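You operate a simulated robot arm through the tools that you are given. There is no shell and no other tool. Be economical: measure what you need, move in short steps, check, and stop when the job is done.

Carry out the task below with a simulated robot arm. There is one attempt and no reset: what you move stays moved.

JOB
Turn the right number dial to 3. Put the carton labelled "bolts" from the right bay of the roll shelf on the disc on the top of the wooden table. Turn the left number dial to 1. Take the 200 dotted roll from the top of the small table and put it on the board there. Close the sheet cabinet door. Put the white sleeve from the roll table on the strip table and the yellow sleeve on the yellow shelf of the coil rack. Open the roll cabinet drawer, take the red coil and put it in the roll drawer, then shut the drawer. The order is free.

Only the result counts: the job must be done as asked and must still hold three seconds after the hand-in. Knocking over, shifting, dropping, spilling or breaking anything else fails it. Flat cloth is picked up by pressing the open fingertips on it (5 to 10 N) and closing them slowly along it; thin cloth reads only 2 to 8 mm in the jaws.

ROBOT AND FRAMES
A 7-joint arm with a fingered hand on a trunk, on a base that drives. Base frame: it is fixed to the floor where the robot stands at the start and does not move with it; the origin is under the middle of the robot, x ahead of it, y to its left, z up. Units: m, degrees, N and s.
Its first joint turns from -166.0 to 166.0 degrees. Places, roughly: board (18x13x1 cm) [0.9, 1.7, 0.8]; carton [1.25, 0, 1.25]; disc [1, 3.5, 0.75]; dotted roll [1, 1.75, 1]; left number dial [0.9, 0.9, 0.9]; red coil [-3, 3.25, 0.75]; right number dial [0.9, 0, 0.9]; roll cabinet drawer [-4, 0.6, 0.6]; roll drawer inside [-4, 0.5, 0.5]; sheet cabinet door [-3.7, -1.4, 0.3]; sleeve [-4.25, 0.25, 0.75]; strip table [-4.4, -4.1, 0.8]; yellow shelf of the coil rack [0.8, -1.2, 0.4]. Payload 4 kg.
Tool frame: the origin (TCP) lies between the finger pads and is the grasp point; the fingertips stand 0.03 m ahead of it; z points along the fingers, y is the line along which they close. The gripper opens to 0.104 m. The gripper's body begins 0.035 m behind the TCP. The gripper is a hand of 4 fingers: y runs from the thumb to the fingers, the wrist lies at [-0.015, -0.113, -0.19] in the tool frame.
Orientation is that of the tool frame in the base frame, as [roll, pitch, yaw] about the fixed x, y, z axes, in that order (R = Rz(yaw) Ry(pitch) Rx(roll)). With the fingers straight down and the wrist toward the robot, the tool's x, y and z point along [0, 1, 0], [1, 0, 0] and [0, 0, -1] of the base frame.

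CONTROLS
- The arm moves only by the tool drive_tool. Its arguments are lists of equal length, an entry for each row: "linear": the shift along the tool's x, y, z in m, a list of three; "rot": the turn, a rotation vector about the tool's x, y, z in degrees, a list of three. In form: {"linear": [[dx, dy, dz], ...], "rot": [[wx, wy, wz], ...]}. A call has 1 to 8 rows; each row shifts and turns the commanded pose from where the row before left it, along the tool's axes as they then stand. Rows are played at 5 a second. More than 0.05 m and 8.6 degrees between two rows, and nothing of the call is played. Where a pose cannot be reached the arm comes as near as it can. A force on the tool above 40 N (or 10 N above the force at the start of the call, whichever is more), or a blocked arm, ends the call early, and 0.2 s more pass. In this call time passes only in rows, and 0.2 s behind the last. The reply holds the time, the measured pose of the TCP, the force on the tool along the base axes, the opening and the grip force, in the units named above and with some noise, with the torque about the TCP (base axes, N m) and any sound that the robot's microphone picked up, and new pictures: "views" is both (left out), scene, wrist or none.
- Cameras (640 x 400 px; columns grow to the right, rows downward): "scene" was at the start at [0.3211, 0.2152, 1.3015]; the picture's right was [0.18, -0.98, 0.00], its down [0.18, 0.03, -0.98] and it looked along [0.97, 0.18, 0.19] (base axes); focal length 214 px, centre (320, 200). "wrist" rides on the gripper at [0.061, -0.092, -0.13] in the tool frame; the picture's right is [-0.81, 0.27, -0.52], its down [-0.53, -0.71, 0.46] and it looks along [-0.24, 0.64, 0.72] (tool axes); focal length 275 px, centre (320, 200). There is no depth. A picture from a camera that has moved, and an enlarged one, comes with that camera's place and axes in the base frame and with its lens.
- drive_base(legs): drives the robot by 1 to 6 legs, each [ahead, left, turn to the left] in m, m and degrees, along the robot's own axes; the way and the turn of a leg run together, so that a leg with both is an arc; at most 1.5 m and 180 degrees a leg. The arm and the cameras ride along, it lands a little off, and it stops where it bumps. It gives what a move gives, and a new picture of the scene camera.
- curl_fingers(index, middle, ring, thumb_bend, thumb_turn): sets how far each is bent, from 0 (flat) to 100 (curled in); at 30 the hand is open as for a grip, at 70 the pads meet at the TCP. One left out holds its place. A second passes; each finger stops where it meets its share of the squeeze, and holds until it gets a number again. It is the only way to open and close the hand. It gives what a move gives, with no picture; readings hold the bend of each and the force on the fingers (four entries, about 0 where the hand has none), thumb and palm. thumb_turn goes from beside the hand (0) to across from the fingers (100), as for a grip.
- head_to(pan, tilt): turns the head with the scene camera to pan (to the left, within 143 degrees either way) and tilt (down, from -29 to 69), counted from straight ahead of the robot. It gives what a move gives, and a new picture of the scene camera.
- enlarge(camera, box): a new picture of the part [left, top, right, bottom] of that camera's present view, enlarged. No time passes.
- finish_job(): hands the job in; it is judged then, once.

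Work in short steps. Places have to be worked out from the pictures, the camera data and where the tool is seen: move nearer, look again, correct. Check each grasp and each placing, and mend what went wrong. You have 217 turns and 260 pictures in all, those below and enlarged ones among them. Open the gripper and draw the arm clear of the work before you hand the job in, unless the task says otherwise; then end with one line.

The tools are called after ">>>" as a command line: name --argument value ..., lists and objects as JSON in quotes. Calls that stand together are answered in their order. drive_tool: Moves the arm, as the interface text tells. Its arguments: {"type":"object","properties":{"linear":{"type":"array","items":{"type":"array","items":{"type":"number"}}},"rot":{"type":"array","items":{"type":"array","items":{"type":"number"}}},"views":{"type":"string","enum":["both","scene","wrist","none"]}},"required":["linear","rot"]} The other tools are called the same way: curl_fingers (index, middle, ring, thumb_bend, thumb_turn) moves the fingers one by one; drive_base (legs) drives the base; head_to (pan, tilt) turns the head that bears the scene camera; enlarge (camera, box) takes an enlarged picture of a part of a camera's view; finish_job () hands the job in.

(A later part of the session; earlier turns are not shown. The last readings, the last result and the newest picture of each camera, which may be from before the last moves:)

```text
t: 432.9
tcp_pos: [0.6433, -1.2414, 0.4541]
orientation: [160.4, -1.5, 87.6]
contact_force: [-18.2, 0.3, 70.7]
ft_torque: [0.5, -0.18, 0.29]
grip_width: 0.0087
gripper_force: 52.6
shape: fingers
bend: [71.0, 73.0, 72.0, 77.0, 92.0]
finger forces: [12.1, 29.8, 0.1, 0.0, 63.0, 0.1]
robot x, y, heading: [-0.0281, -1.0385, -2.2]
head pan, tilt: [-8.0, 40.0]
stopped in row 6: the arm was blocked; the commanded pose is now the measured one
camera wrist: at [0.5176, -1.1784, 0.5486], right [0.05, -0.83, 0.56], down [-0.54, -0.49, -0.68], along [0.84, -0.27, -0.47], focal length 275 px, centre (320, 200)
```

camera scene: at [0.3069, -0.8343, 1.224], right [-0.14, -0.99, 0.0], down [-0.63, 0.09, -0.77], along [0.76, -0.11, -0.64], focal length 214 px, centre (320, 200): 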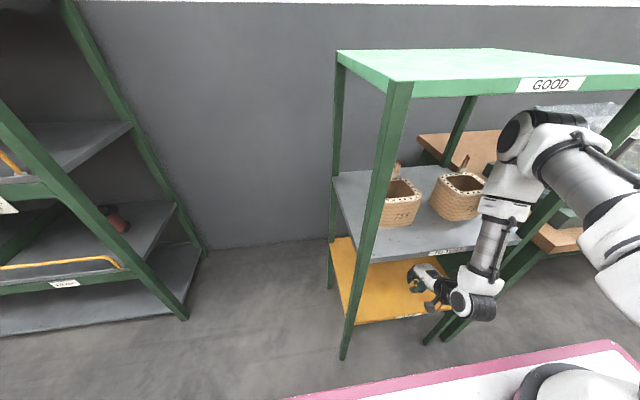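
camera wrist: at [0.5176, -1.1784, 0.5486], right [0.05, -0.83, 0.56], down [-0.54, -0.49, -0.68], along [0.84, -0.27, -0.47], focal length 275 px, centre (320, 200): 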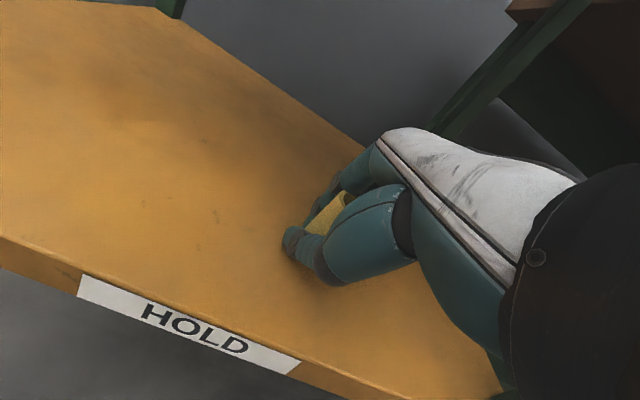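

Strong contact with the shelf; ease up 7 mm, then open slowly.

>>> drive_tool --linear '[[0, 0.001, -0.004], [0, 0.001, -0.003]]' --rot '[[0, 0, 0], [0, 0, 0]]' --views "none"

>>> curl_fingers --index 60 --middle 60 --ring 60 --thumb_bend 58

>>> curl_fingers --index 42 --middle 42 --ring 42 --thumb_bend 42

>>> drive_tool --linear '[[0, 0.003, -0.01], [0, 0.005, -0.015], [0, 0.008, -0.02]]' --rot '[[0, 0, 0], [0, 0, 0], [0, 0, 0]]' --views "wrist"

```text
t: 433.5
tcp_pos: [0.6447, -1.2434, 0.4529]
orientation: [161.1, -1.6, 87.5]
contact_force: [13.7, 9.7, 65.2]
ft_torque: [-0.05, -0.99, 0.2]
grip_width: 0.0088
gripper_force: 43.8
shape: fingers
bend: [71.0, 74.0, 72.0, 77.0, 92.0]
finger forces: [14.3, 40.8, 4.9, 0.0, 28.2, 0.0]
robot x, y, heading: [-0.0222, -1.0359, -2.0]
head pan, tilt: [-8.0, 40.0]
```

```text
t: 434.5
tcp_pos: [0.6431, -1.2441, 0.4511]
orientation: [161.4, -1.6, 87.4]
contact_force: [-7.4, 7.3, 66.6]
ft_torque: [0.19, -0.91, -0.02]
grip_width: 0.0115
gripper_force: 41.8
shape: fingers
bend: [54.0, 75.0, 72.0, 78.0, 92.0]
finger forces: [19.0, 21.5, 10.1, 0.0, 33.2, 0.0]
robot x, y, heading: [-0.0205, -1.0397, -2.3]
head pan, tilt: [-8.0, 40.0]
```

```text
t: 435.5
tcp_pos: [0.6422, -1.2436, 0.4507]
orientation: [161.6, -1.5, 87.6]
contact_force: [1.6, 9.9, 26.5]
ft_torque: [0.59, -0.42, 0.1]
grip_width: 0.0259
gripper_force: 13.1
shape: fingers
bend: [42.0, 42.0, 42.0, 79.0, 92.0]
finger forces: [0.1, 0.0, 0.0, 0.0, 26.0, 0.0]
robot x, y, heading: [-0.0224, -1.0384, -2.2]
head pan, tilt: [-8.0, 40.0]
```

```text
t: 436.5
tcp_pos: [0.6048, -1.2316, 0.4779]
orientation: [164.9, -2.4, 88.0]
contact_force: [0.0, -0.4, -0.9]
ft_torque: [0.0, 0.04, 0.01]
grip_width: 0.0731
gripper_force: 0.0
shape: fingers
bend: [42.0, 42.0, 42.0, 42.0, 98.0]
finger forces: [0.1, 0.0, 0.0, 0.0, 0.0, 0.1]
robot x, y, heading: [-0.0393, -1.0371, -2.4]
head pan, tilt: [-8.0, 40.0]
stopped in row 3: the arm was blocked; the commanded pose is now the measured one
camera wrist: at [0.4835, -1.1707, 0.5845], right [0.1, -0.84, 0.54], down [-0.59, -0.48, -0.65], along [0.8, -0.25, -0.54], focal length 275 px, centre (320, 200)
```

wrist: 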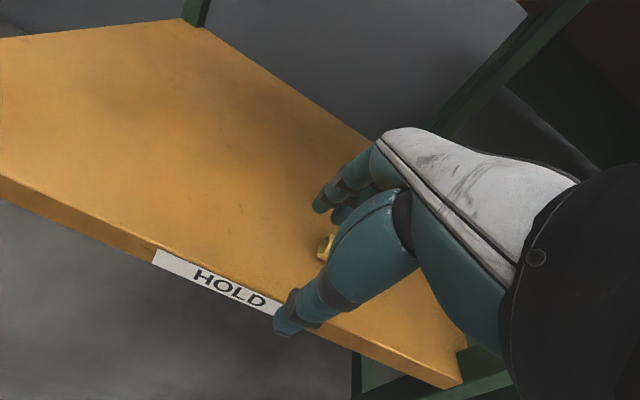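

The sleeve is on the shelf at ≈(0.654,−1.254). Slide the hand sideways (left) to clear it, then back out.

>>> drive_tool --linear '[[0.03, -0.003, 0], [0.04, 0, 0], [0.04, 0, 0]]' --rot '[[0, 0, 0], [0, 0, 0], [0, 0, 0]]' --views "wrist"

```text
t: 437.5
tcp_pos: [0.591, -1.2032, 0.4876]
orientation: [164.6, -2.0, 85.0]
contact_force: [0.3, 0.3, 0.1]
ft_torque: [0.01, 0.02, 0.01]
grip_width: 0.0728
gripper_force: 0.1
shape: fingers
bend: [42.0, 42.0, 42.0, 42.0, 98.0]
finger forces: [0.0, 0.0, 0.0, 0.0, 0.0, 0.1]
robot x, y, heading: [-0.0456, -1.0762, -5.8]
head pan, tilt: [-8.0, 40.0]
stopped in row 3: the arm was blocked; the commanded pose is now the measured one
camera wrist: at [0.4731, -1.1352, 0.5918], right [0.06, -0.84, 0.54], down [-0.61, -0.46, -0.65], along [0.79, -0.29, -0.54], focal length 275 px, centre (320, 200)
```

wrist: 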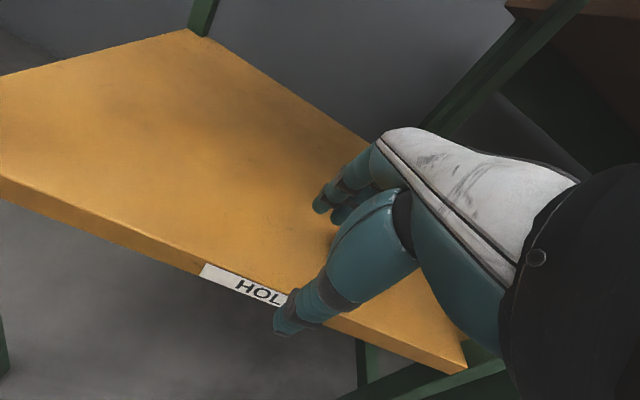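

Back out with the base (slightly left).

>>> drive_base --legs '[[-0.3, 0.04, 0]]'

>>> enlarge --camera "scene" --box '[280, 150, 480, 320]'

```text
t: 439.5
tcp_pos: [0.3006, -1.1349, 0.4806]
orientation: [165.0, -2.1, 84.9]
contact_force: [0.3, -0.6, -0.4]
ft_torque: [-0.02, 0.02, -0.01]
grip_width: 0.073
gripper_force: 0.0
shape: fingers
bend: [42.0, 42.0, 42.0, 42.0, 98.0]
finger forces: [0.0, 0.1, 0.0, 0.0, 0.0, 0.0]
robot x, y, heading: [-0.3449, -1.0089, -5.7]
head pan, tilt: [-8.0, 40.0]
camera scene: at [-0.0038, -0.8527, 1.2215], right [-0.24, -0.97, 0.0], down [-0.62, 0.15, -0.77], along [0.74, -0.18, -0.64], focal length 214 px, centre (320, 200)
```

scene: 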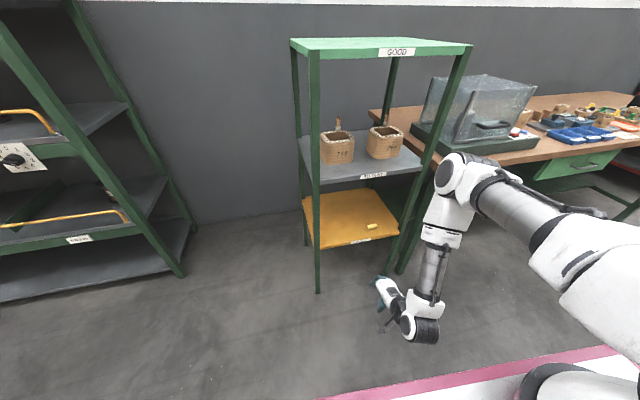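

```text
2.35 times, centred on (380, 235) of scene
camera zoom: at [-0.0038, -0.8527, 1.2215], right [-0.24, -0.97, 0.0], down [-0.62, 0.15, -0.77], along [0.74, -0.18, -0.64], focal length 505 px, centre (179, 118)
```

zoom: 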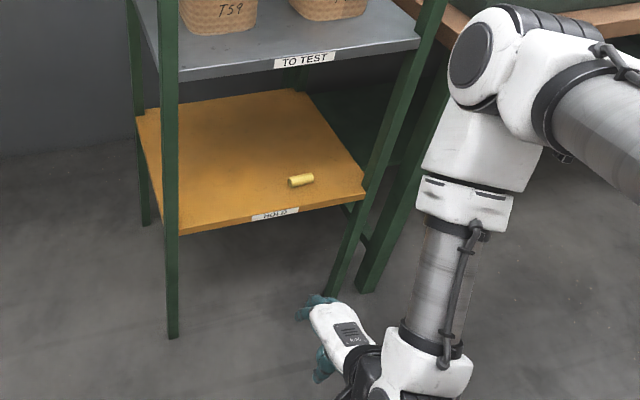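

Yellow sleeve lies safely on the yellow shelf. Raise the arm and drive along y≈0.1 toward the south side of the roll table.

>>> drive_tool --linear '[[0, 0.012, -0.046], [0, 0.011, -0.046], [0, 0.01, -0.047], [0, 0.009, -0.047], [0, 0.008, -0.048], [0, 0.007, -0.048], [0, 0.006, -0.048], [0, 0.005, -0.048]]' --rot '[[2, 0, 0], [2, 0, 0], [2, 0, 0], [2, 0, 0], [2, 0, 0], [2, 0, 0], [2, 0, 0], [1, 0, 0]]' --views "none"

>>> drive_tool --linear '[[0, 0, -0.05], [0, 0, -0.05], [0, 0, -0.05], [0, 0, -0.05]]' --rot '[[0, 0, 0], [0, 0, 0], [0, 0, 0], [0, 0, 0]]' --views "none"

>>> drive_base --legs '[[0, 0, 95.7], [1.13, 0, 0], [0, 0, 90], [1.5, 0, 0], [1.25, 0, 0]]'

```text
t: 441.3
tcp_pos: [0.3401, -1.1536, 0.8534]
orientation: [-179.9, -2.0, 84.9]
contact_force: [0.4, -0.2, 0.3]
ft_torque: [0.03, 0.03, -0.01]
grip_width: 0.0725
gripper_force: 0.0
shape: fingers
bend: [42.0, 42.0, 42.0, 42.0, 98.0]
finger forces: [0.1, 0.0, 0.0, 0.0, 0.0, 0.1]
out of reach, approached as far as the arm can: row 5, 6
robot x, y, heading: [-0.3424, -1.0072, -5.7]
head pan, tilt: [-8.0, 40.0]
```

```text
t: 442.5
tcp_pos: [0.3269, -1.0368, 1.0068]
orientation: [-177.9, -2.6, 101.3]
contact_force: [0.3, 0.7, -0.3]
ft_torque: [0.02, -0.03, 0.01]
grip_width: 0.0728
gripper_force: 0.1
shape: fingers
bend: [42.0, 42.0, 42.0, 42.0, 97.0]
finger forces: [0.0, 0.0, 0.0, 0.0, 0.0, 0.0]
out of reach, approached as far as the arm can: row 3, 4
robot x, y, heading: [-0.3432, -1.0079, -5.6]
head pan, tilt: [-8.0, 40.0]
stopped in row 4: the arm was blocked; the commanded pose is now the measured one
```

```text
t: 469.2
tcp_pos: [-3.7759, 0.0779, 1.008]
orientation: [-177.7, -2.5, -73.0]
contact_force: [0.1, -0.3, 0.4]
ft_torque: [0.0, 0.01, -0.02]
grip_width: 0.073
gripper_force: 0.0
shape: fingers
bend: [42.0, 42.0, 42.0, 42.0, 97.0]
finger forces: [0.0, 0.1, 0.0, 0.0, 0.0, 0.1]
robot x, y, heading: [-3.1069, 0.1155, -179.9]
head pan, tilt: [-8.0, 40.0]
camera scene: at [-3.4314, -0.0723, 1.2215], right [0.14, 0.99, 0.0], down [0.64, -0.09, -0.77], along [-0.76, 0.11, -0.64], focal length 214 px, centre (320, 200)
```

scene: 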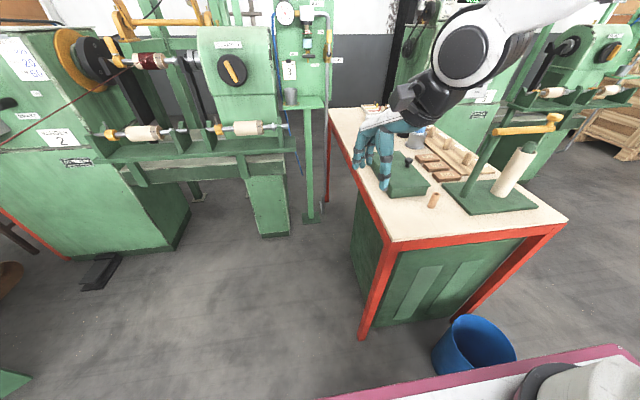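

I'm at (-3.1,0.1). Move south, turn to heading 125° and slide to (-3.95,-0.42), so the white sleeve is straight ahead.

>>> drive_base --legs '[[0, 0.54, 0], [0, 0, -55], [0.4835, 0.69, 0]]'

>>> drive_tool --linear '[[0, 0, 0]]' --rot '[[0, 0, 0]]' --views "wrist"

```text
t: 478.6
tcp_pos: [-4.3471, 0.1134, 1.0069]
orientation: [-177.9, -2.6, -128.4]
contact_force: [-0.3, 1.4, 0.1]
ft_torque: [0.02, -0.01, -0.02]
grip_width: 0.0729
gripper_force: 0.0
shape: fingers
bend: [42.0, 42.0, 42.0, 42.0, 97.0]
finger forces: [0.1, 0.0, 0.1, 0.1, 0.0, 0.1]
robot x, y, heading: [-3.9322, -0.4158, 124.7]
head pan, tilt: [-8.0, 40.0]
stopped in leg 3: the robot was blocked; the commanded pose is now the measured one
camera scene: at [-4.2744, -0.2563, 1.2215], right [0.89, 0.45, 0.0], down [0.29, -0.57, -0.77], along [-0.34, 0.68, -0.64], focal length 214 px, centre (320, 200)
```

scene: 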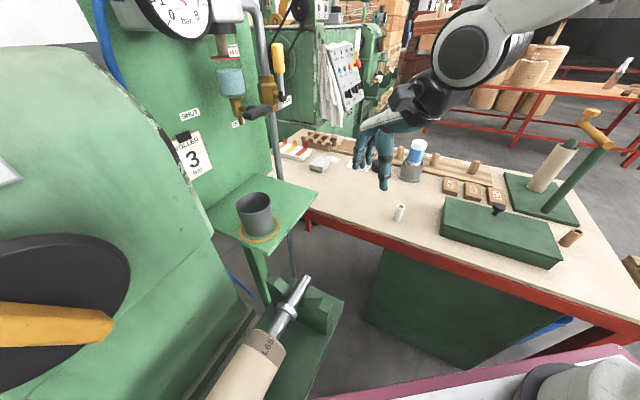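

```text
t: 479.1
tcp_pos: [-4.3458, 0.1142, 1.0065]
orientation: [-177.8, -2.6, -128.4]
contact_force: [0.3, 0.5, 0.2]
ft_torque: [-0.02, -0.01, -0.01]
grip_width: 0.0727
gripper_force: 0.1
shape: fingers
bend: [42.0, 42.0, 42.0, 42.0, 97.0]
finger forces: [0.0, 0.0, 0.1, 0.0, 0.0, 0.0]
robot x, y, heading: [-3.9337, -0.417, 124.7]
head pan, tilt: [-8.0, 40.0]
camera wrist: at [-4.3126, 0.017, 1.1439], right [0.29, 0.84, 0.47], down [0.89, -0.05, -0.45], along [-0.35, 0.55, -0.76], focal length 275 px, centre (320, 200)
```

wrist: 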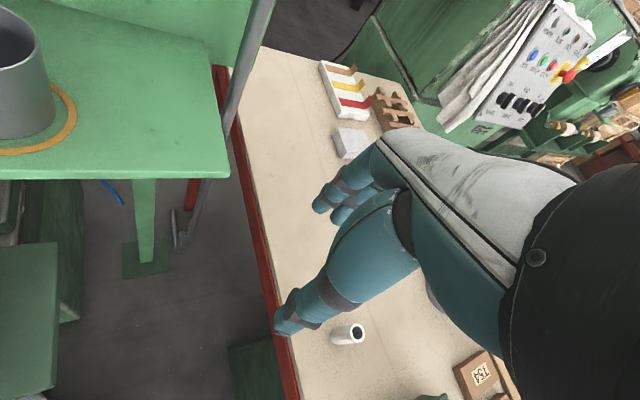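

White sleeve at ≈(-4.272,0.242). Move above it and lower to z≈0.92 for a check.

>>> drive_tool --linear '[[-0.036, 0.005, 0], [-0.036, 0.005, 0], [-0.036, 0.005, 0], [-0.036, 0.005, 0], [0, 0, 0.045], [0, 0, 0.04]]' --rot '[[0, 0, 0], [0, 0, 0], [0, 0, 0], [0, 0, 0], [0, 0, 0], [0, 0, 0]]' --views "wrist"

```text
t: 480.4
tcp_pos: [-4.2715, 0.2333, 0.9129]
orientation: [-177.9, -2.5, -128.4]
contact_force: [-0.1, -0.4, -0.1]
ft_torque: [0.0, 0.01, 0.01]
grip_width: 0.0728
gripper_force: 0.1
shape: fingers
bend: [42.0, 42.0, 42.0, 42.0, 97.0]
finger forces: [0.0, 0.0, 0.1, 0.1, 0.0, 0.0]
robot x, y, heading: [-3.9363, -0.4201, 124.7]
head pan, tilt: [-8.0, 40.0]
camera wrist: at [-4.2376, 0.1361, 1.0511], right [0.29, 0.83, 0.47], down [0.89, -0.05, -0.45], along [-0.35, 0.55, -0.76], focal length 275 px, centre (320, 200)
```

wrist: 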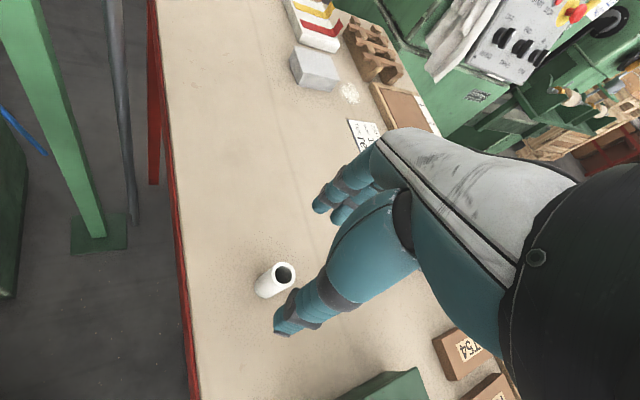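

Aligned within 1 cm. Correct and descend to z≈0.818, then pinch.

>>> drive_tool --linear '[[-0.005, 0.006, 0.04], [0, 0, 0.035], [0, 0, 0.018]]' --rot '[[0, 0, 0], [0, 0, 0], [0, 0, 0]]' --views "wrist"

```text
t: 481.2
tcp_pos: [-4.2721, 0.2352, 0.8217]
orientation: [-177.7, -2.6, -128.3]
contact_force: [0.2, 0.4, -1.0]
ft_torque: [0.0, -0.01, -0.04]
grip_width: 0.073
gripper_force: 0.1
shape: fingers
bend: [42.0, 42.0, 42.0, 42.0, 97.0]
finger forces: [0.0, 0.0, 0.0, 0.1, 0.0, 0.0]
robot x, y, heading: [-3.9367, -0.4173, 124.6]
head pan, tilt: [-8.0, 40.0]
camera wrist: at [-4.2394, 0.1383, 0.9586], right [0.29, 0.84, 0.47], down [0.89, -0.05, -0.45], along [-0.35, 0.55, -0.76], focal length 275 px, centre (320, 200)
```

wrist: 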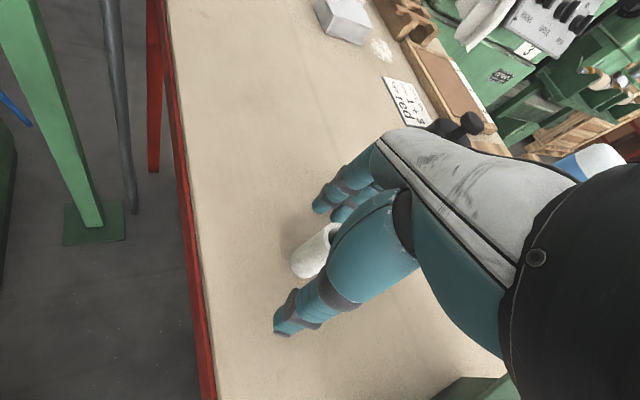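

Good. Close on the sleeve and lift.

>>> curl_fingers --index 58 --middle 58 --ring 58 --thumb_bend 56

>>> curl_fingers --index 72 --middle 72 --ring 72 --thumb_bend 70

>>> drive_tool --linear '[[0, 0, -0.02], [0, 0, -0.03], [0, 0, -0.05], [0, 0, -0.05], [0, 0, -0.05]]' --rot '[[0, 0, 0], [0, 0, 0], [0, 0, 0], [0, 0, 0], [0, 0, 0]]' --views "wrist"

```text
t: 482.2
tcp_pos: [-4.2724, 0.2361, 0.8215]
orientation: [-177.8, -2.6, -128.5]
contact_force: [0.4, 0.2, -0.5]
ft_torque: [-0.01, -0.03, -0.01]
grip_width: 0.036
gripper_force: 0.1
shape: fingers
bend: [57.0, 57.0, 57.0, 56.0, 97.0]
finger forces: [0.0, 0.0, 0.0, 0.0, 0.1, 0.0]
robot x, y, heading: [-3.9318, -0.4181, 124.8]
head pan, tilt: [-8.0, 40.0]
```

```text
t: 483.2
tcp_pos: [-4.2727, 0.2354, 0.8228]
orientation: [-177.8, -2.6, -128.5]
contact_force: [0.7, -0.4, 0.1]
ft_torque: [-0.02, -0.01, 0.0]
grip_width: 0.0126
gripper_force: 7.2
shape: fingers
bend: [71.0, 71.0, 72.0, 64.0, 96.0]
finger forces: [4.3, 3.3, 0.0, 0.1, 7.0, 0.1]
robot x, y, heading: [-3.9318, -0.415, 124.8]
head pan, tilt: [-8.0, 40.0]
```

```text
t: 484.4
tcp_pos: [-4.2741, 0.2465, 1.0217]
orientation: [-177.7, -2.6, -128.5]
contact_force: [0.7, -0.1, -1.1]
ft_torque: [0.02, -0.03, 0.01]
grip_width: 0.0125
gripper_force: 6.7
shape: fingers
bend: [71.0, 71.0, 72.0, 64.0, 96.0]
finger forces: [4.0, 3.3, 0.1, 0.0, 6.8, 0.1]
robot x, y, heading: [-3.934, -0.4168, 124.5]
head pan, tilt: [-8.0, 40.0]
camera wrist: at [-4.2409, 0.1498, 1.1578], right [0.29, 0.84, 0.47], down [0.89, -0.05, -0.45], along [-0.35, 0.55, -0.76], focal length 275 px, centre (320, 200)
```

wrist: 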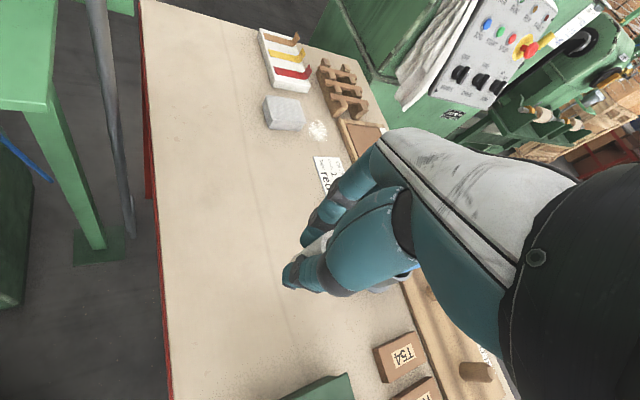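

White sleeve held. Back out east, turn to face south and drive toward the strip table, looking on the way.

>>> drive_base --legs '[[-0.47, -0.67, 0], [0, 0, 145.3], [1.5, 0, 0]]'

>>> head_to --pan -25 --tilt 18

```text
t: 501.8
tcp_pos: [-3.2569, -2.662, 1.0202]
orientation: [-177.8, -2.6, 16.1]
contact_force: [0.6, -0.1, -0.1]
ft_torque: [-0.04, -0.02, -0.01]
grip_width: 0.0118
gripper_force: 6.7
shape: fingers
bend: [71.0, 71.0, 72.0, 65.0, 96.0]
finger forces: [3.5, 3.2, 0.1, 0.0, 5.7, 0.0]
robot x, y, heading: [-3.149, -1.9223, -91.1]
head pan, tilt: [-8.0, 40.0]
camera scene: at [-2.9673, -2.2514, 1.2215], right [-0.99, 0.15, 0.0], down [0.1, 0.64, -0.77], along [-0.12, -0.76, -0.64], focal length 214 px, centre (320, 200)
```

scene: 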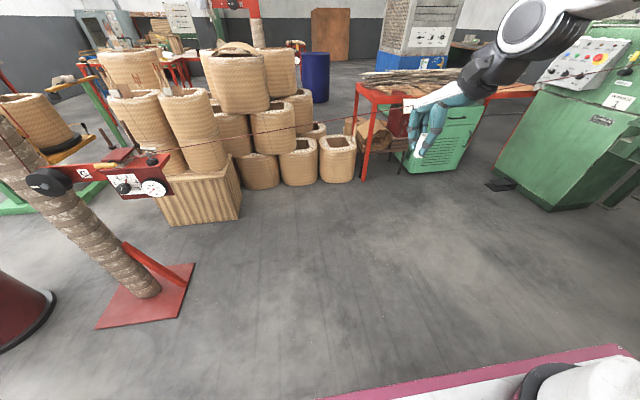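

```text
t: 502.6
tcp_pos: [-3.2574, -2.6625, 1.0195]
orientation: [-177.9, -2.5, 16.1]
contact_force: [-0.6, -0.3, -0.3]
ft_torque: [0.01, 0.0, 0.02]
grip_width: 0.0119
gripper_force: 6.0
shape: fingers
bend: [71.0, 71.0, 72.0, 65.0, 96.0]
finger forces: [3.5, 3.0, 0.1, 0.0, 5.7, 0.0]
robot x, y, heading: [-3.148, -1.9273, -91.0]
head pan, tilt: [-25.0, 18.0]
camera scene: at [-2.9948, -2.2514, 1.2561], right [-0.9, 0.44, 0.0], down [0.14, 0.28, -0.95], along [-0.41, -0.86, -0.31], focal length 214 px, centre (320, 200)
```

scene: 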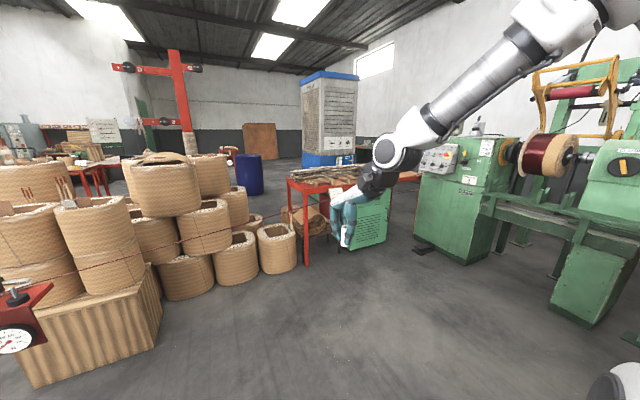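

The strip table's corner is at ≈(-3.65,-3.97). Drive ahead, then right, then up to the table.

>>> drive_base --legs '[[0.95, 0, 1], [0, -0.8, 0], [0.4, 0, 0]]'

>>> head_to --pan -8 --tilt 38

```text
t: 513.5
tcp_pos: [-4.0458, -4.0113, 1.0195]
orientation: [-177.8, -2.6, 17.2]
contact_force: [-0.6, -0.9, -0.6]
ft_torque: [0.03, 0.02, 0.01]
grip_width: 0.0116
gripper_force: 6.2
shape: fingers
bend: [71.0, 71.0, 72.0, 65.0, 96.0]
finger forces: [3.5, 3.2, 0.1, 0.0, 5.7, 0.2]
robot x, y, heading: [-3.9507, -3.2742, -89.6]
head pan, tilt: [-25.0, 18.0]
camera scene: at [-3.7917, -3.5952, 1.2562], right [-0.91, 0.42, 0.0], down [0.13, 0.28, -0.95], along [-0.4, -0.86, -0.31], focal length 214 px, centre (320, 200)
```

scene: 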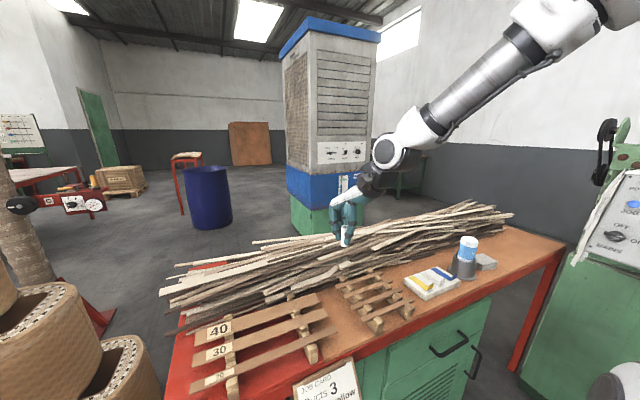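

```text
t: 514.4
tcp_pos: [-4.0453, -4.0099, 1.0196]
orientation: [-177.8, -2.6, 17.2]
contact_force: [-0.6, 0.1, -0.1]
ft_torque: [0.01, -0.03, 0.0]
grip_width: 0.0115
gripper_force: 6.0
shape: fingers
bend: [71.0, 71.0, 72.0, 65.0, 96.0]
finger forces: [3.5, 3.2, 0.1, 0.0, 5.7, 0.0]
robot x, y, heading: [-3.9538, -3.2705, -89.7]
head pan, tilt: [-8.0, 38.0]
camera scene: at [-3.7643, -3.596, 1.2246], right [-0.99, 0.13, 0.0], down [0.08, 0.61, -0.79], along [-0.11, -0.78, -0.62], focal length 214 px, centre (320, 200)
```

scene: 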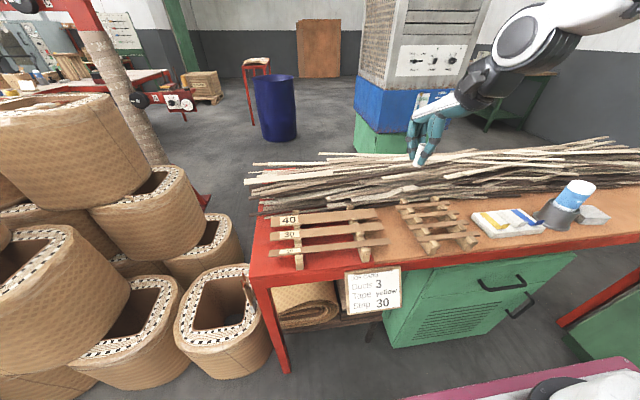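

The free surface is at the table's right end, around (-4.77,-3.95). Raise slightly, drive right 0.5 m and look from the wrist.

>>> drive_tool --linear '[[0, 0, -0.04]]' --rot '[[0, 0, 0]]' --views "none"

>>> drive_base --legs '[[0, -0.5, 0]]'

>>> drive_tool --linear '[[-0.04, -0.005, 0], [-0.04, -0.005, 0], [-0.04, -0.005, 0], [-0.04, -0.005, 0], [-0.04, -0.005, 0]]' --rot '[[0, 0, 0], [0, 0, 0], [0, 0, 0], [0, 0, 0], [0, 0, 0]]' --views "wrist"

```text
t: 514.8
tcp_pos: [-4.0459, -4.0119, 1.06]
orientation: [-177.8, -2.6, 17.2]
contact_force: [-0.3, 0.3, -0.6]
ft_torque: [0.03, 0.03, 0.0]
grip_width: 0.0115
gripper_force: 5.9
shape: fingers
bend: [71.0, 71.0, 72.0, 65.0, 96.0]
finger forces: [3.3, 3.2, 0.1, 0.1, 5.7, 0.0]
robot x, y, heading: [-3.9509, -3.2744, -89.7]
head pan, tilt: [-8.0, 38.0]
```

```text
t: 517.7
tcp_pos: [-4.5445, -4.0153, 1.0599]
orientation: [-177.8, -2.6, 17.3]
contact_force: [0.1, -0.3, -0.2]
ft_torque: [0.02, 0.0, -0.04]
grip_width: 0.0115
gripper_force: 6.1
shape: fingers
bend: [71.0, 71.0, 72.0, 65.0, 96.0]
finger forces: [3.4, 3.2, 0.0, 0.0, 5.7, 0.0]
robot x, y, heading: [-4.4508, -3.2747, -89.6]
head pan, tilt: [-8.0, 38.0]
camera scene: at [-4.2632, -3.5986, 1.2245], right [-0.99, 0.13, 0.0], down [0.08, 0.61, -0.79], along [-0.1, -0.78, -0.62], focal length 214 px, centre (320, 200)
```

scene: 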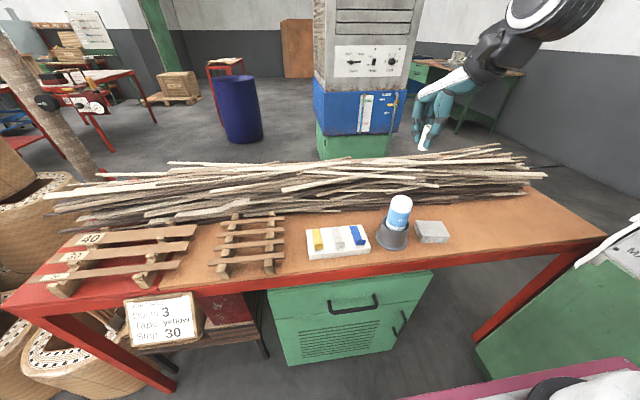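

```text
t: 518.9
tcp_pos: [-4.7432, -4.0498, 1.0519]
orientation: [-177.8, -2.5, 17.4]
contact_force: [0.4, -0.3, 0.5]
ft_torque: [-0.01, 0.06, 0.0]
grip_width: 0.0114
gripper_force: 5.9
shape: fingers
bend: [71.0, 71.0, 72.0, 65.0, 96.0]
finger forces: [3.4, 3.2, 0.1, 0.1, 5.6, 0.0]
robot x, y, heading: [-4.4478, -3.2721, -89.6]
head pan, tilt: [-8.0, 38.0]
camera wrist: at [-4.7173, -3.9516, 1.1888], right [-0.71, -0.53, 0.47], down [-0.71, 0.54, -0.45], along [-0.02, -0.65, -0.76], focal length 275 px, centre (320, 200)
```

wrist: 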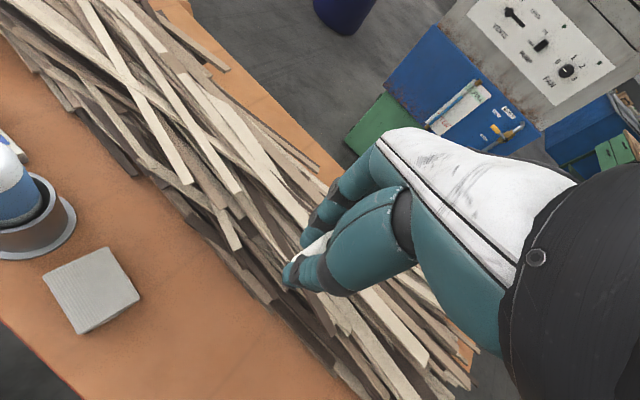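

Free area is around (-4.79,-3.985). Move there and lower to z≈0.87.

>>> drive_tool --linear '[[-0.013, -0.038, 0], [-0.013, -0.038, 0], [0, 0, 0.05], [0, 0, 0.05], [0, 0, 0.05], [0, 0, 0.03]]' --rot '[[0, 0, 0], [0, 0, 0], [0, 0, 0], [0, 0, 0], [0, 0, 0], [0, 0, 0]]' --views "wrist"

```text
t: 520.3
tcp_pos: [-4.7839, -3.9767, 0.8729]
orientation: [-177.9, -2.5, 17.2]
contact_force: [0.5, 0.5, 0.2]
ft_torque: [0.0, 0.01, -0.02]
grip_width: 0.0114
gripper_force: 5.9
shape: fingers
bend: [71.0, 71.0, 72.0, 65.0, 96.0]
finger forces: [3.2, 3.3, 0.0, 0.0, 5.6, 0.0]
robot x, y, heading: [-4.4499, -3.2731, -89.9]
head pan, tilt: [-8.0, 38.0]
camera wrist: at [-4.758, -3.8773, 1.0098], right [-0.71, -0.53, 0.47], down [-0.71, 0.54, -0.45], along [-0.02, -0.65, -0.76], focal length 275 px, centre (320, 200)
```

wrist: 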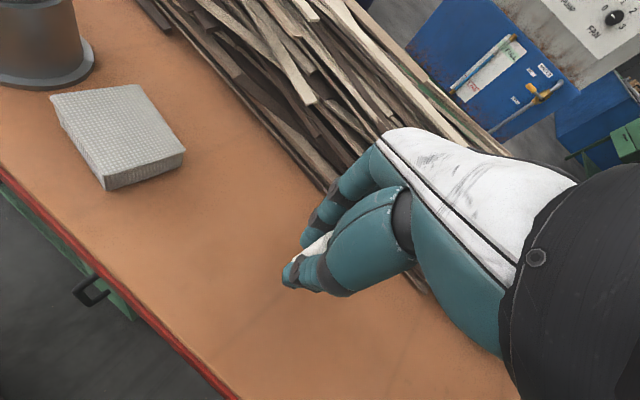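

Clear spot. Lower gently in 5 mm steps.

>>> drive_tool --linear '[[0, 0, 0.01], [0, 0, 0.008], [0, 0, 0.006], [0, 0, 0.005], [0, 0, 0.005]]' --rot '[[0, 0, 0], [0, 0, 0], [0, 0, 0], [0, 0, 0], [0, 0, 0]]' --views "none"

>>> drive_tool --linear '[[0, 0, 0.004], [0, 0, 0.004], [0, 0, 0.003]]' --rot '[[0, 0, 0], [0, 0, 0], [0, 0, 0]]' --views "none"

```text
t: 521.5
tcp_pos: [-4.7843, -3.9754, 0.8405]
orientation: [-177.8, -2.6, 17.4]
contact_force: [0.1, 0.3, -0.4]
ft_torque: [0.0, 0.01, 0.01]
grip_width: 0.0113
gripper_force: 6.3
shape: fingers
bend: [71.0, 71.0, 72.0, 65.0, 96.0]
finger forces: [3.2, 3.4, 0.0, 0.0, 5.7, 0.0]
robot x, y, heading: [-4.4519, -3.2735, -89.5]
head pan, tilt: [-8.0, 38.0]
```

```text
t: 522.3
tcp_pos: [-4.7827, -3.9745, 0.8284]
orientation: [-177.9, -2.6, 17.3]
contact_force: [0.0, 0.3, 0.8]
ft_torque: [0.01, -0.01, 0.01]
grip_width: 0.0114
gripper_force: 6.1
shape: fingers
bend: [71.0, 71.0, 72.0, 65.0, 96.0]
finger forces: [3.2, 3.2, 0.0, 0.0, 5.6, 0.1]
robot x, y, heading: [-4.4513, -3.2781, -89.7]
head pan, tilt: [-8.0, 38.0]
```

>>> drive_tool --linear '[[0, 0, 0.003], [0, 0, 0.003], [0, 0, 0.003]]' --rot '[[0, 0, 0], [0, 0, 0], [0, 0, 0]]' --views "wrist"

```text
t: 523.1
tcp_pos: [-4.7825, -3.9739, 0.8195]
orientation: [-177.8, -2.4, 17.3]
contact_force: [0.1, 0.3, 0.8]
ft_torque: [-0.02, -0.01, -0.02]
grip_width: 0.0112
gripper_force: 6.4
shape: fingers
bend: [71.0, 71.0, 72.0, 65.0, 96.0]
finger forces: [3.2, 3.3, 0.0, 0.0, 5.6, 0.0]
robot x, y, heading: [-4.4475, -3.2751, -89.7]
head pan, tilt: [-8.0, 38.0]
camera wrist: at [-4.757, -3.8746, 0.957], right [-0.71, -0.53, 0.47], down [-0.71, 0.54, -0.45], along [-0.02, -0.65, -0.76], focal length 275 px, centre (320, 200)
```

wrist: 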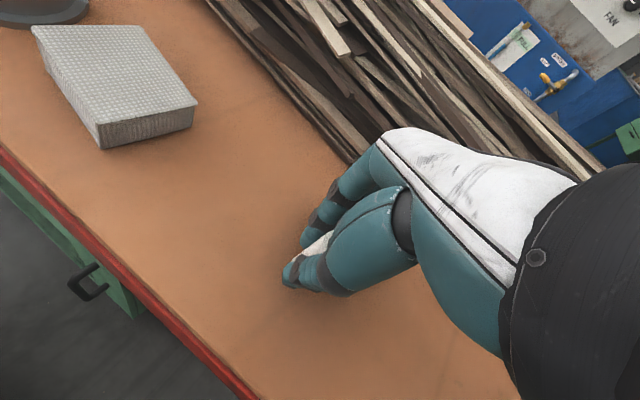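

>>> drive_tool --linear '[[0, 0, 0.003], [0, 0, 0.003]]' --rot '[[0, 0, 0], [0, 0, 0]]' --views "none"

>>> drive_tool --linear '[[0, 0, 0.002], [0, 0, 0.002]]' --rot '[[0, 0, 0], [0, 0, 0]]' --views "none"

```text
t: 523.7
tcp_pos: [-4.7842, -3.974, 0.8148]
orientation: [-177.9, -2.4, 17.3]
contact_force: [0.9, -4.5, 10.8]
ft_torque: [-0.11, -0.01, 0.03]
grip_width: 0.0093
gripper_force: 8.9
shape: fingers
bend: [72.0, 72.0, 72.0, 65.0, 96.0]
finger forces: [4.7, 7.6, 0.1, 0.0, 5.7, 0.0]
robot x, y, heading: [-4.4566, -3.2753, -89.6]
head pan, tilt: [-8.0, 38.0]
```

```text
t: 524.3
tcp_pos: [-4.782, -3.9748, 0.8111]
orientation: [-177.9, -2.5, 17.3]
contact_force: [3.3, -1.4, 29.8]
ft_torque: [0.32, 0.01, 0.04]
grip_width: 0.0083
gripper_force: 18.5
shape: fingers
bend: [72.0, 72.0, 72.0, 66.0, 96.0]
finger forces: [5.7, 7.9, 0.1, 0.0, 22.8, 0.0]
robot x, y, heading: [-4.4499, -3.2746, -89.7]
head pan, tilt: [-8.0, 38.0]
```

Contact. Ease up 3 mm, open in stages and lift away.

>>> drive_tool --linear '[[0, 0, -0.003]]' --rot '[[0, 0, 0]]' --views "none"

>>> curl_fingers --index 64 --middle 64 --ring 64 --thumb_bend 60

>>> curl_fingers --index 44 --middle 44 --ring 44 --thumb_bend 42

>>> drive_tool --linear '[[0, 0, -0.03], [0, 0, -0.04], [0, 0, -0.05], [0, 0, -0.05], [0, 0, -0.05]]' --rot '[[0, 0, 0], [0, 0, 0], [0, 0, 0], [0, 0, 0], [0, 0, 0]]' --views "wrist"

```text
t: 524.7
tcp_pos: [-4.7839, -3.973, 0.8122]
orientation: [-177.7, -2.8, 17.2]
contact_force: [1.5, -1.4, 5.2]
ft_torque: [-0.03, -0.04, 0.02]
grip_width: 0.0082
gripper_force: 8.3
shape: fingers
bend: [72.0, 71.0, 72.0, 66.0, 96.0]
finger forces: [4.0, 6.2, 0.1, 0.1, 6.0, 0.0]
robot x, y, heading: [-4.4513, -3.2772, -89.5]
head pan, tilt: [-8.0, 38.0]
```

```text
t: 525.7
tcp_pos: [-4.7837, -3.9741, 0.812]
orientation: [-177.7, -2.6, 17.2]
contact_force: [-0.4, 0.4, 2.1]
ft_torque: [0.0, 0.02, 0.02]
grip_width: 0.0199
gripper_force: 1.0
shape: fingers
bend: [65.0, 65.0, 64.0, 60.0, 97.0]
finger forces: [0.6, 1.3, 0.0, 0.1, 0.1, 0.0]
robot x, y, heading: [-4.4496, -3.2723, -89.6]
head pan, tilt: [-8.0, 38.0]
```

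```text
t: 526.7
tcp_pos: [-4.7842, -3.973, 0.8141]
orientation: [-177.8, -2.5, 17.2]
contact_force: [-5.0, 7.1, 32.7]
ft_torque: [-0.76, -0.22, -0.08]
grip_width: 0.0619
gripper_force: 16.1
shape: fingers
bend: [50.0, 49.0, 44.0, 42.0, 97.0]
finger forces: [22.6, 10.0, 0.0, 0.0, 0.1, 0.0]
robot x, y, heading: [-4.4526, -3.2721, -89.6]
head pan, tilt: [-8.0, 38.0]
```

```text
t: 527.9
tcp_pos: [-4.7926, -3.986, 1.0325]
orientation: [-177.7, -2.6, 17.3]
contact_force: [-0.7, -0.1, -0.3]
ft_torque: [0.01, -0.03, 0.0]
grip_width: 0.0699
gripper_force: 0.0
shape: fingers
bend: [44.0, 44.0, 44.0, 42.0, 97.0]
finger forces: [0.0, 0.1, 0.0, 0.0, 0.1, 0.0]
robot x, y, heading: [-4.4552, -3.2715, -89.7]
head pan, tilt: [-8.0, 38.0]
camera wrist: at [-4.7644, -3.8871, 1.1703], right [-0.71, -0.53, 0.47], down [-0.71, 0.55, -0.45], along [-0.02, -0.65, -0.76], focal length 275 px, centre (320, 200)
```

wrist: 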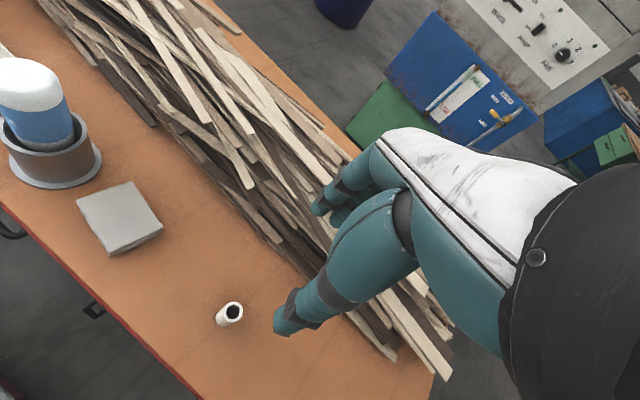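

White sleeve stands on the strip table. Next the sheet cabinet door: bring the arm in and drive back north around to face the cabinet.

>>> drive_tool --linear '[[0, 0, -0.05], [0.04, -0.02, 0], [0.04, -0.02, 0], [0.04, -0.01, 0], [0.04, 0, 0]]' --rot '[[0, 0, 0], [0, 0, 4], [0, 0, 4], [0, 0, 4], [0, 0, 4]]' --views "none"

>>> drive_base --legs '[[-0.35, 0, 0], [0, 1.35, 0], [-1.5, 0, 0], [-0.75, 0, 0]]'

>>> head_to --pan -35 --tilt 35

```text
t: 529.1
tcp_pos: [-4.649, -3.9068, 1.092]
orientation: [-177.2, -1.8, 1.1]
contact_force: [-0.5, 0.0, 0.3]
ft_torque: [-0.05, -0.01, -0.05]
grip_width: 0.0699
gripper_force: 0.0
shape: fingers
bend: [44.0, 44.0, 44.0, 42.0, 97.0]
finger forces: [0.0, 0.0, 0.0, 0.0, 0.1, 0.0]
robot x, y, heading: [-4.4502, -3.2753, -89.9]
head pan, tilt: [-8.0, 38.0]
```

```text
t: 548.4
tcp_pos: [-3.2934, -1.3088, 1.091]
orientation: [-177.1, -2.0, 0.1]
contact_force: [0.2, 0.1, -0.3]
ft_torque: [-0.02, 0.04, -0.01]
grip_width: 0.07
gripper_force: 0.1
shape: fingers
bend: [44.0, 44.0, 44.0, 42.0, 97.0]
finger forces: [0.1, 0.1, 0.1, 0.0, 0.1, 0.0]
robot x, y, heading: [-3.0852, -0.6799, -91.1]
head pan, tilt: [-8.0, 38.0]
camera scene: at [-2.9025, -1.0077, 1.2245], right [-0.99, 0.15, 0.0], down [0.1, 0.61, -0.79], along [-0.12, -0.78, -0.62], focal length 214 px, centre (320, 200)
```

scene: 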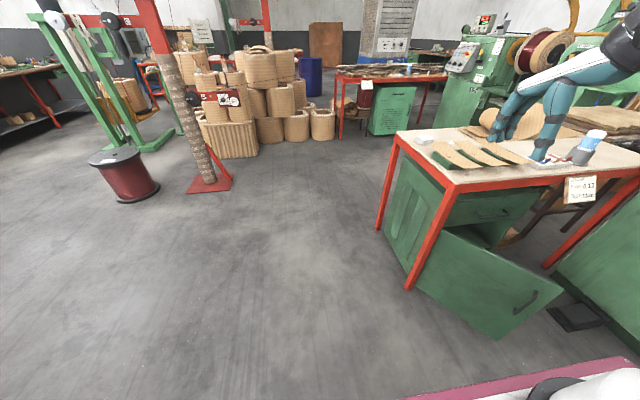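

```text
t: 549.3
tcp_pos: [-3.2937, -1.3089, 1.0915]
orientation: [-177.1, -1.8, 0.1]
contact_force: [0.4, 0.3, 1.0]
ft_torque: [0.0, 0.0, 0.0]
grip_width: 0.0699
gripper_force: 0.1
shape: fingers
bend: [44.0, 44.0, 44.0, 42.0, 97.0]
finger forces: [0.0, 0.1, 0.0, 0.0, 0.0, 0.0]
robot x, y, heading: [-3.0843, -0.6787, -90.9]
head pan, tilt: [-35.0, 35.0]
camera scene: at [-2.9407, -0.9938, 1.229], right [-0.81, 0.59, 0.0], down [0.34, 0.47, -0.82], along [-0.48, -0.66, -0.57], focal length 214 px, centre (320, 200)
```

scene: 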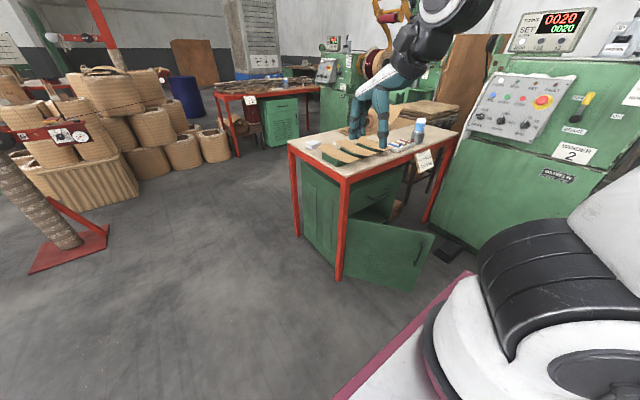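

Door: hinge ≈(-3.555,-1.59), free edge ≈(-3.76,-1.25), z 0.12–0.56, open ~59°. Make a fist and lower it here over free floor.

>>> curl_fingers --index 74 --middle 74 --ring 74 --thumb_bend 68

>>> drive_tool --linear '[[0, 0, 0.05], [0, 0, 0.05], [0, 0, 0.05], [0, 0, 0.05], [0, 0, 0.05], [0, 0, 0.05], [0, 0, 0.05], [0, 0, 0.05]]' --rot '[[0, 0, 0], [0, 0, 0], [0, 0, 0], [0, 0, 0], [0, 0, 0], [0, 0, 0], [0, 0, 0], [0, 0, 0]]' --views "none"

>>> drive_tool --linear '[[0, 0, 0.05], [0, 0, 0.05], [0, 0, 0.05], [0, 0, 0.05], [0, 0, 0.03]]' --rot '[[0, 0, 0], [0, 0, 0], [0, 0, 0], [0, 0, 0], [0, 0, 0]]' --views "none"

```text
t: 550.3
tcp_pos: [-3.2939, -1.3087, 1.0907]
orientation: [-177.1, -1.9, 0.1]
contact_force: [0.4, -0.2, 0.1]
ft_torque: [-0.01, 0.04, -0.01]
grip_width: 0.0
gripper_force: 0.0
shape: fingers
bend: [74.0, 74.0, 74.0, 67.0, 97.0]
finger forces: [0.0, 0.0, 0.0, 0.0, 0.0, 0.0]
robot x, y, heading: [-3.083, -0.6773, -90.8]
head pan, tilt: [-35.0, 35.0]
```

```text
t: 552.1
tcp_pos: [-3.2987, -1.3192, 0.7009]
orientation: [-177.1, -1.8, 0.1]
contact_force: [0.0, -0.1, -0.3]
ft_torque: [0.01, 0.0, 0.0]
grip_width: 0.0001
gripper_force: 0.2
shape: fingers
bend: [74.0, 74.0, 74.0, 67.0, 97.0]
finger forces: [0.1, 0.0, 0.0, 0.0, 0.0, 0.1]
out of reach, approached as far as the arm can: row 3, 4, 5
robot x, y, heading: [-3.0851, -0.6785, -91.0]
head pan, tilt: [-35.0, 35.0]
```

```text
t: 553.3
tcp_pos: [-3.2902, -1.3103, 0.47]
orientation: [-177.2, -1.9, 0.1]
contact_force: [0.3, 0.0, -0.5]
ft_torque: [-0.04, -0.02, -0.02]
grip_width: 0.0002
gripper_force: 0.0
shape: fingers
bend: [74.0, 74.0, 74.0, 67.0, 97.0]
finger forces: [0.1, 0.1, 0.0, 0.1, 0.1, 0.0]
robot x, y, heading: [-3.0859, -0.6793, -90.9]
head pan, tilt: [-35.0, 35.0]
```

Fist at z=0.47. Move it beside the door and push along by driving diagonally.

>>> drive_base --legs '[[-0.02, -0.35, 0], [0.23, -0.22, 0]]'

```text
t: 557.3
tcp_pos: [-3.8667, -1.5083, 0.4697]
orientation: [-177.1, -1.9, -0.2]
contact_force: [-0.6, 0.2, 0.1]
ft_torque: [-0.01, 0.01, 0.01]
grip_width: 0.0002
gripper_force: 0.1
shape: fingers
bend: [74.0, 74.0, 74.0, 67.0, 97.0]
finger forces: [0.1, 0.1, 0.0, 0.1, 0.0, 0.0]
robot x, y, heading: [-3.6581, -0.8803, -91.3]
head pan, tilt: [-35.0, 35.0]
camera scene: at [-3.5161, -1.1946, 1.229], right [-0.81, 0.59, 0.0], down [0.34, 0.46, -0.82], along [-0.48, -0.66, -0.57], focal length 214 px, centre (320, 200)
```

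scene: 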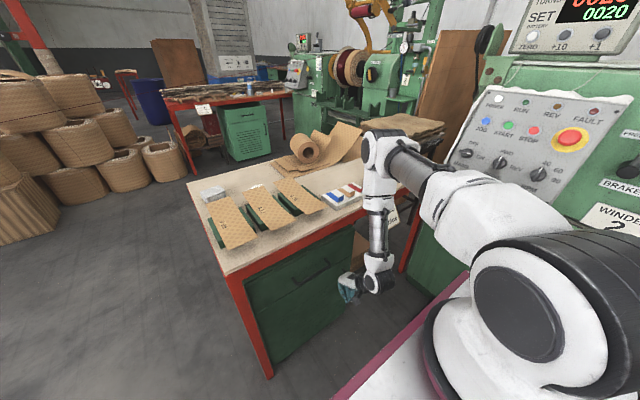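

The door looks nearly shut. Push a little more with the arm, watching the force.

>>> drive_tool --linear '[[0, 0.015, 0], [0, 0.015, 0], [0, 0.01, 0], [0, 0.01, 0], [0, 0.01, 0]]' --rot '[[0, 0, 0], [0, 0, 0], [0, 0, 0], [0, 0, 0], [0, 0, 0]]' --views "none"

>>> enlarge --camera "scene" --box '[220, 220, 400, 380]'

```text
t: 558.5
tcp_pos: [-3.8664, -1.5702, 0.4669]
orientation: [-177.1, -1.9, -0.1]
contact_force: [-0.5, 0.2, -0.1]
ft_torque: [-0.02, -0.01, -0.02]
grip_width: 0.0
gripper_force: 0.0
shape: fingers
bend: [74.0, 74.0, 74.0, 67.0, 97.0]
finger forces: [0.0, 0.1, 0.1, 0.0, 0.0, 0.0]
robot x, y, heading: [-3.6598, -0.8803, -91.0]
head pan, tilt: [-35.0, 35.0]
```

```text
2.50 times, centred on (310, 300) of scene
camera zoom: at [-3.5161, -1.1946, 1.229], right [-0.81, 0.59, 0.0], down [0.34, 0.46, -0.82], along [-0.48, -0.66, -0.57], focal length 536 px, centre (345, -50)
```

zoom: 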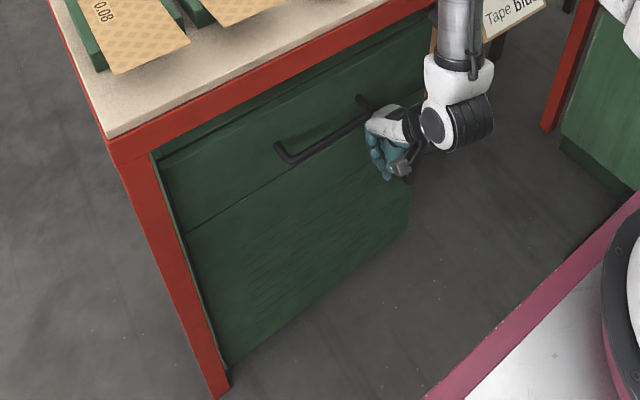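

Almost flush; continue until resistance is felt.

>>> drive_tool --linear '[[0, 0.008, 0], [0, 0.008, 0], [0, 0.006, 0], [0, 0.005, 0], [0, 0.005, 0]]' --rot '[[0, 0, 0], [0, 0, 0], [0, 0, 0], [0, 0, 0], [0, 0, 0]]' --views "none"

```text
t: 559.0
tcp_pos: [-3.866, -1.5699, 0.4643]
orientation: [-176.2, -2.0, -0.2]
contact_force: [-0.5, 5.7, 1.1]
ft_torque: [-0.32, 0.01, -0.03]
grip_width: 0.0
gripper_force: 3.4
shape: fingers
bend: [74.0, 74.0, 74.0, 67.0, 97.0]
finger forces: [0.1, 5.4, 0.0, 0.1, 0.0, 0.1]
robot x, y, heading: [-3.6583, -0.8815, -91.0]
head pan, tilt: [-35.0, 35.0]
stopped in row 2: the force on the tool passed its limit at 51 N (the readings are from after the stop); the commanded pose is now the measured one
```

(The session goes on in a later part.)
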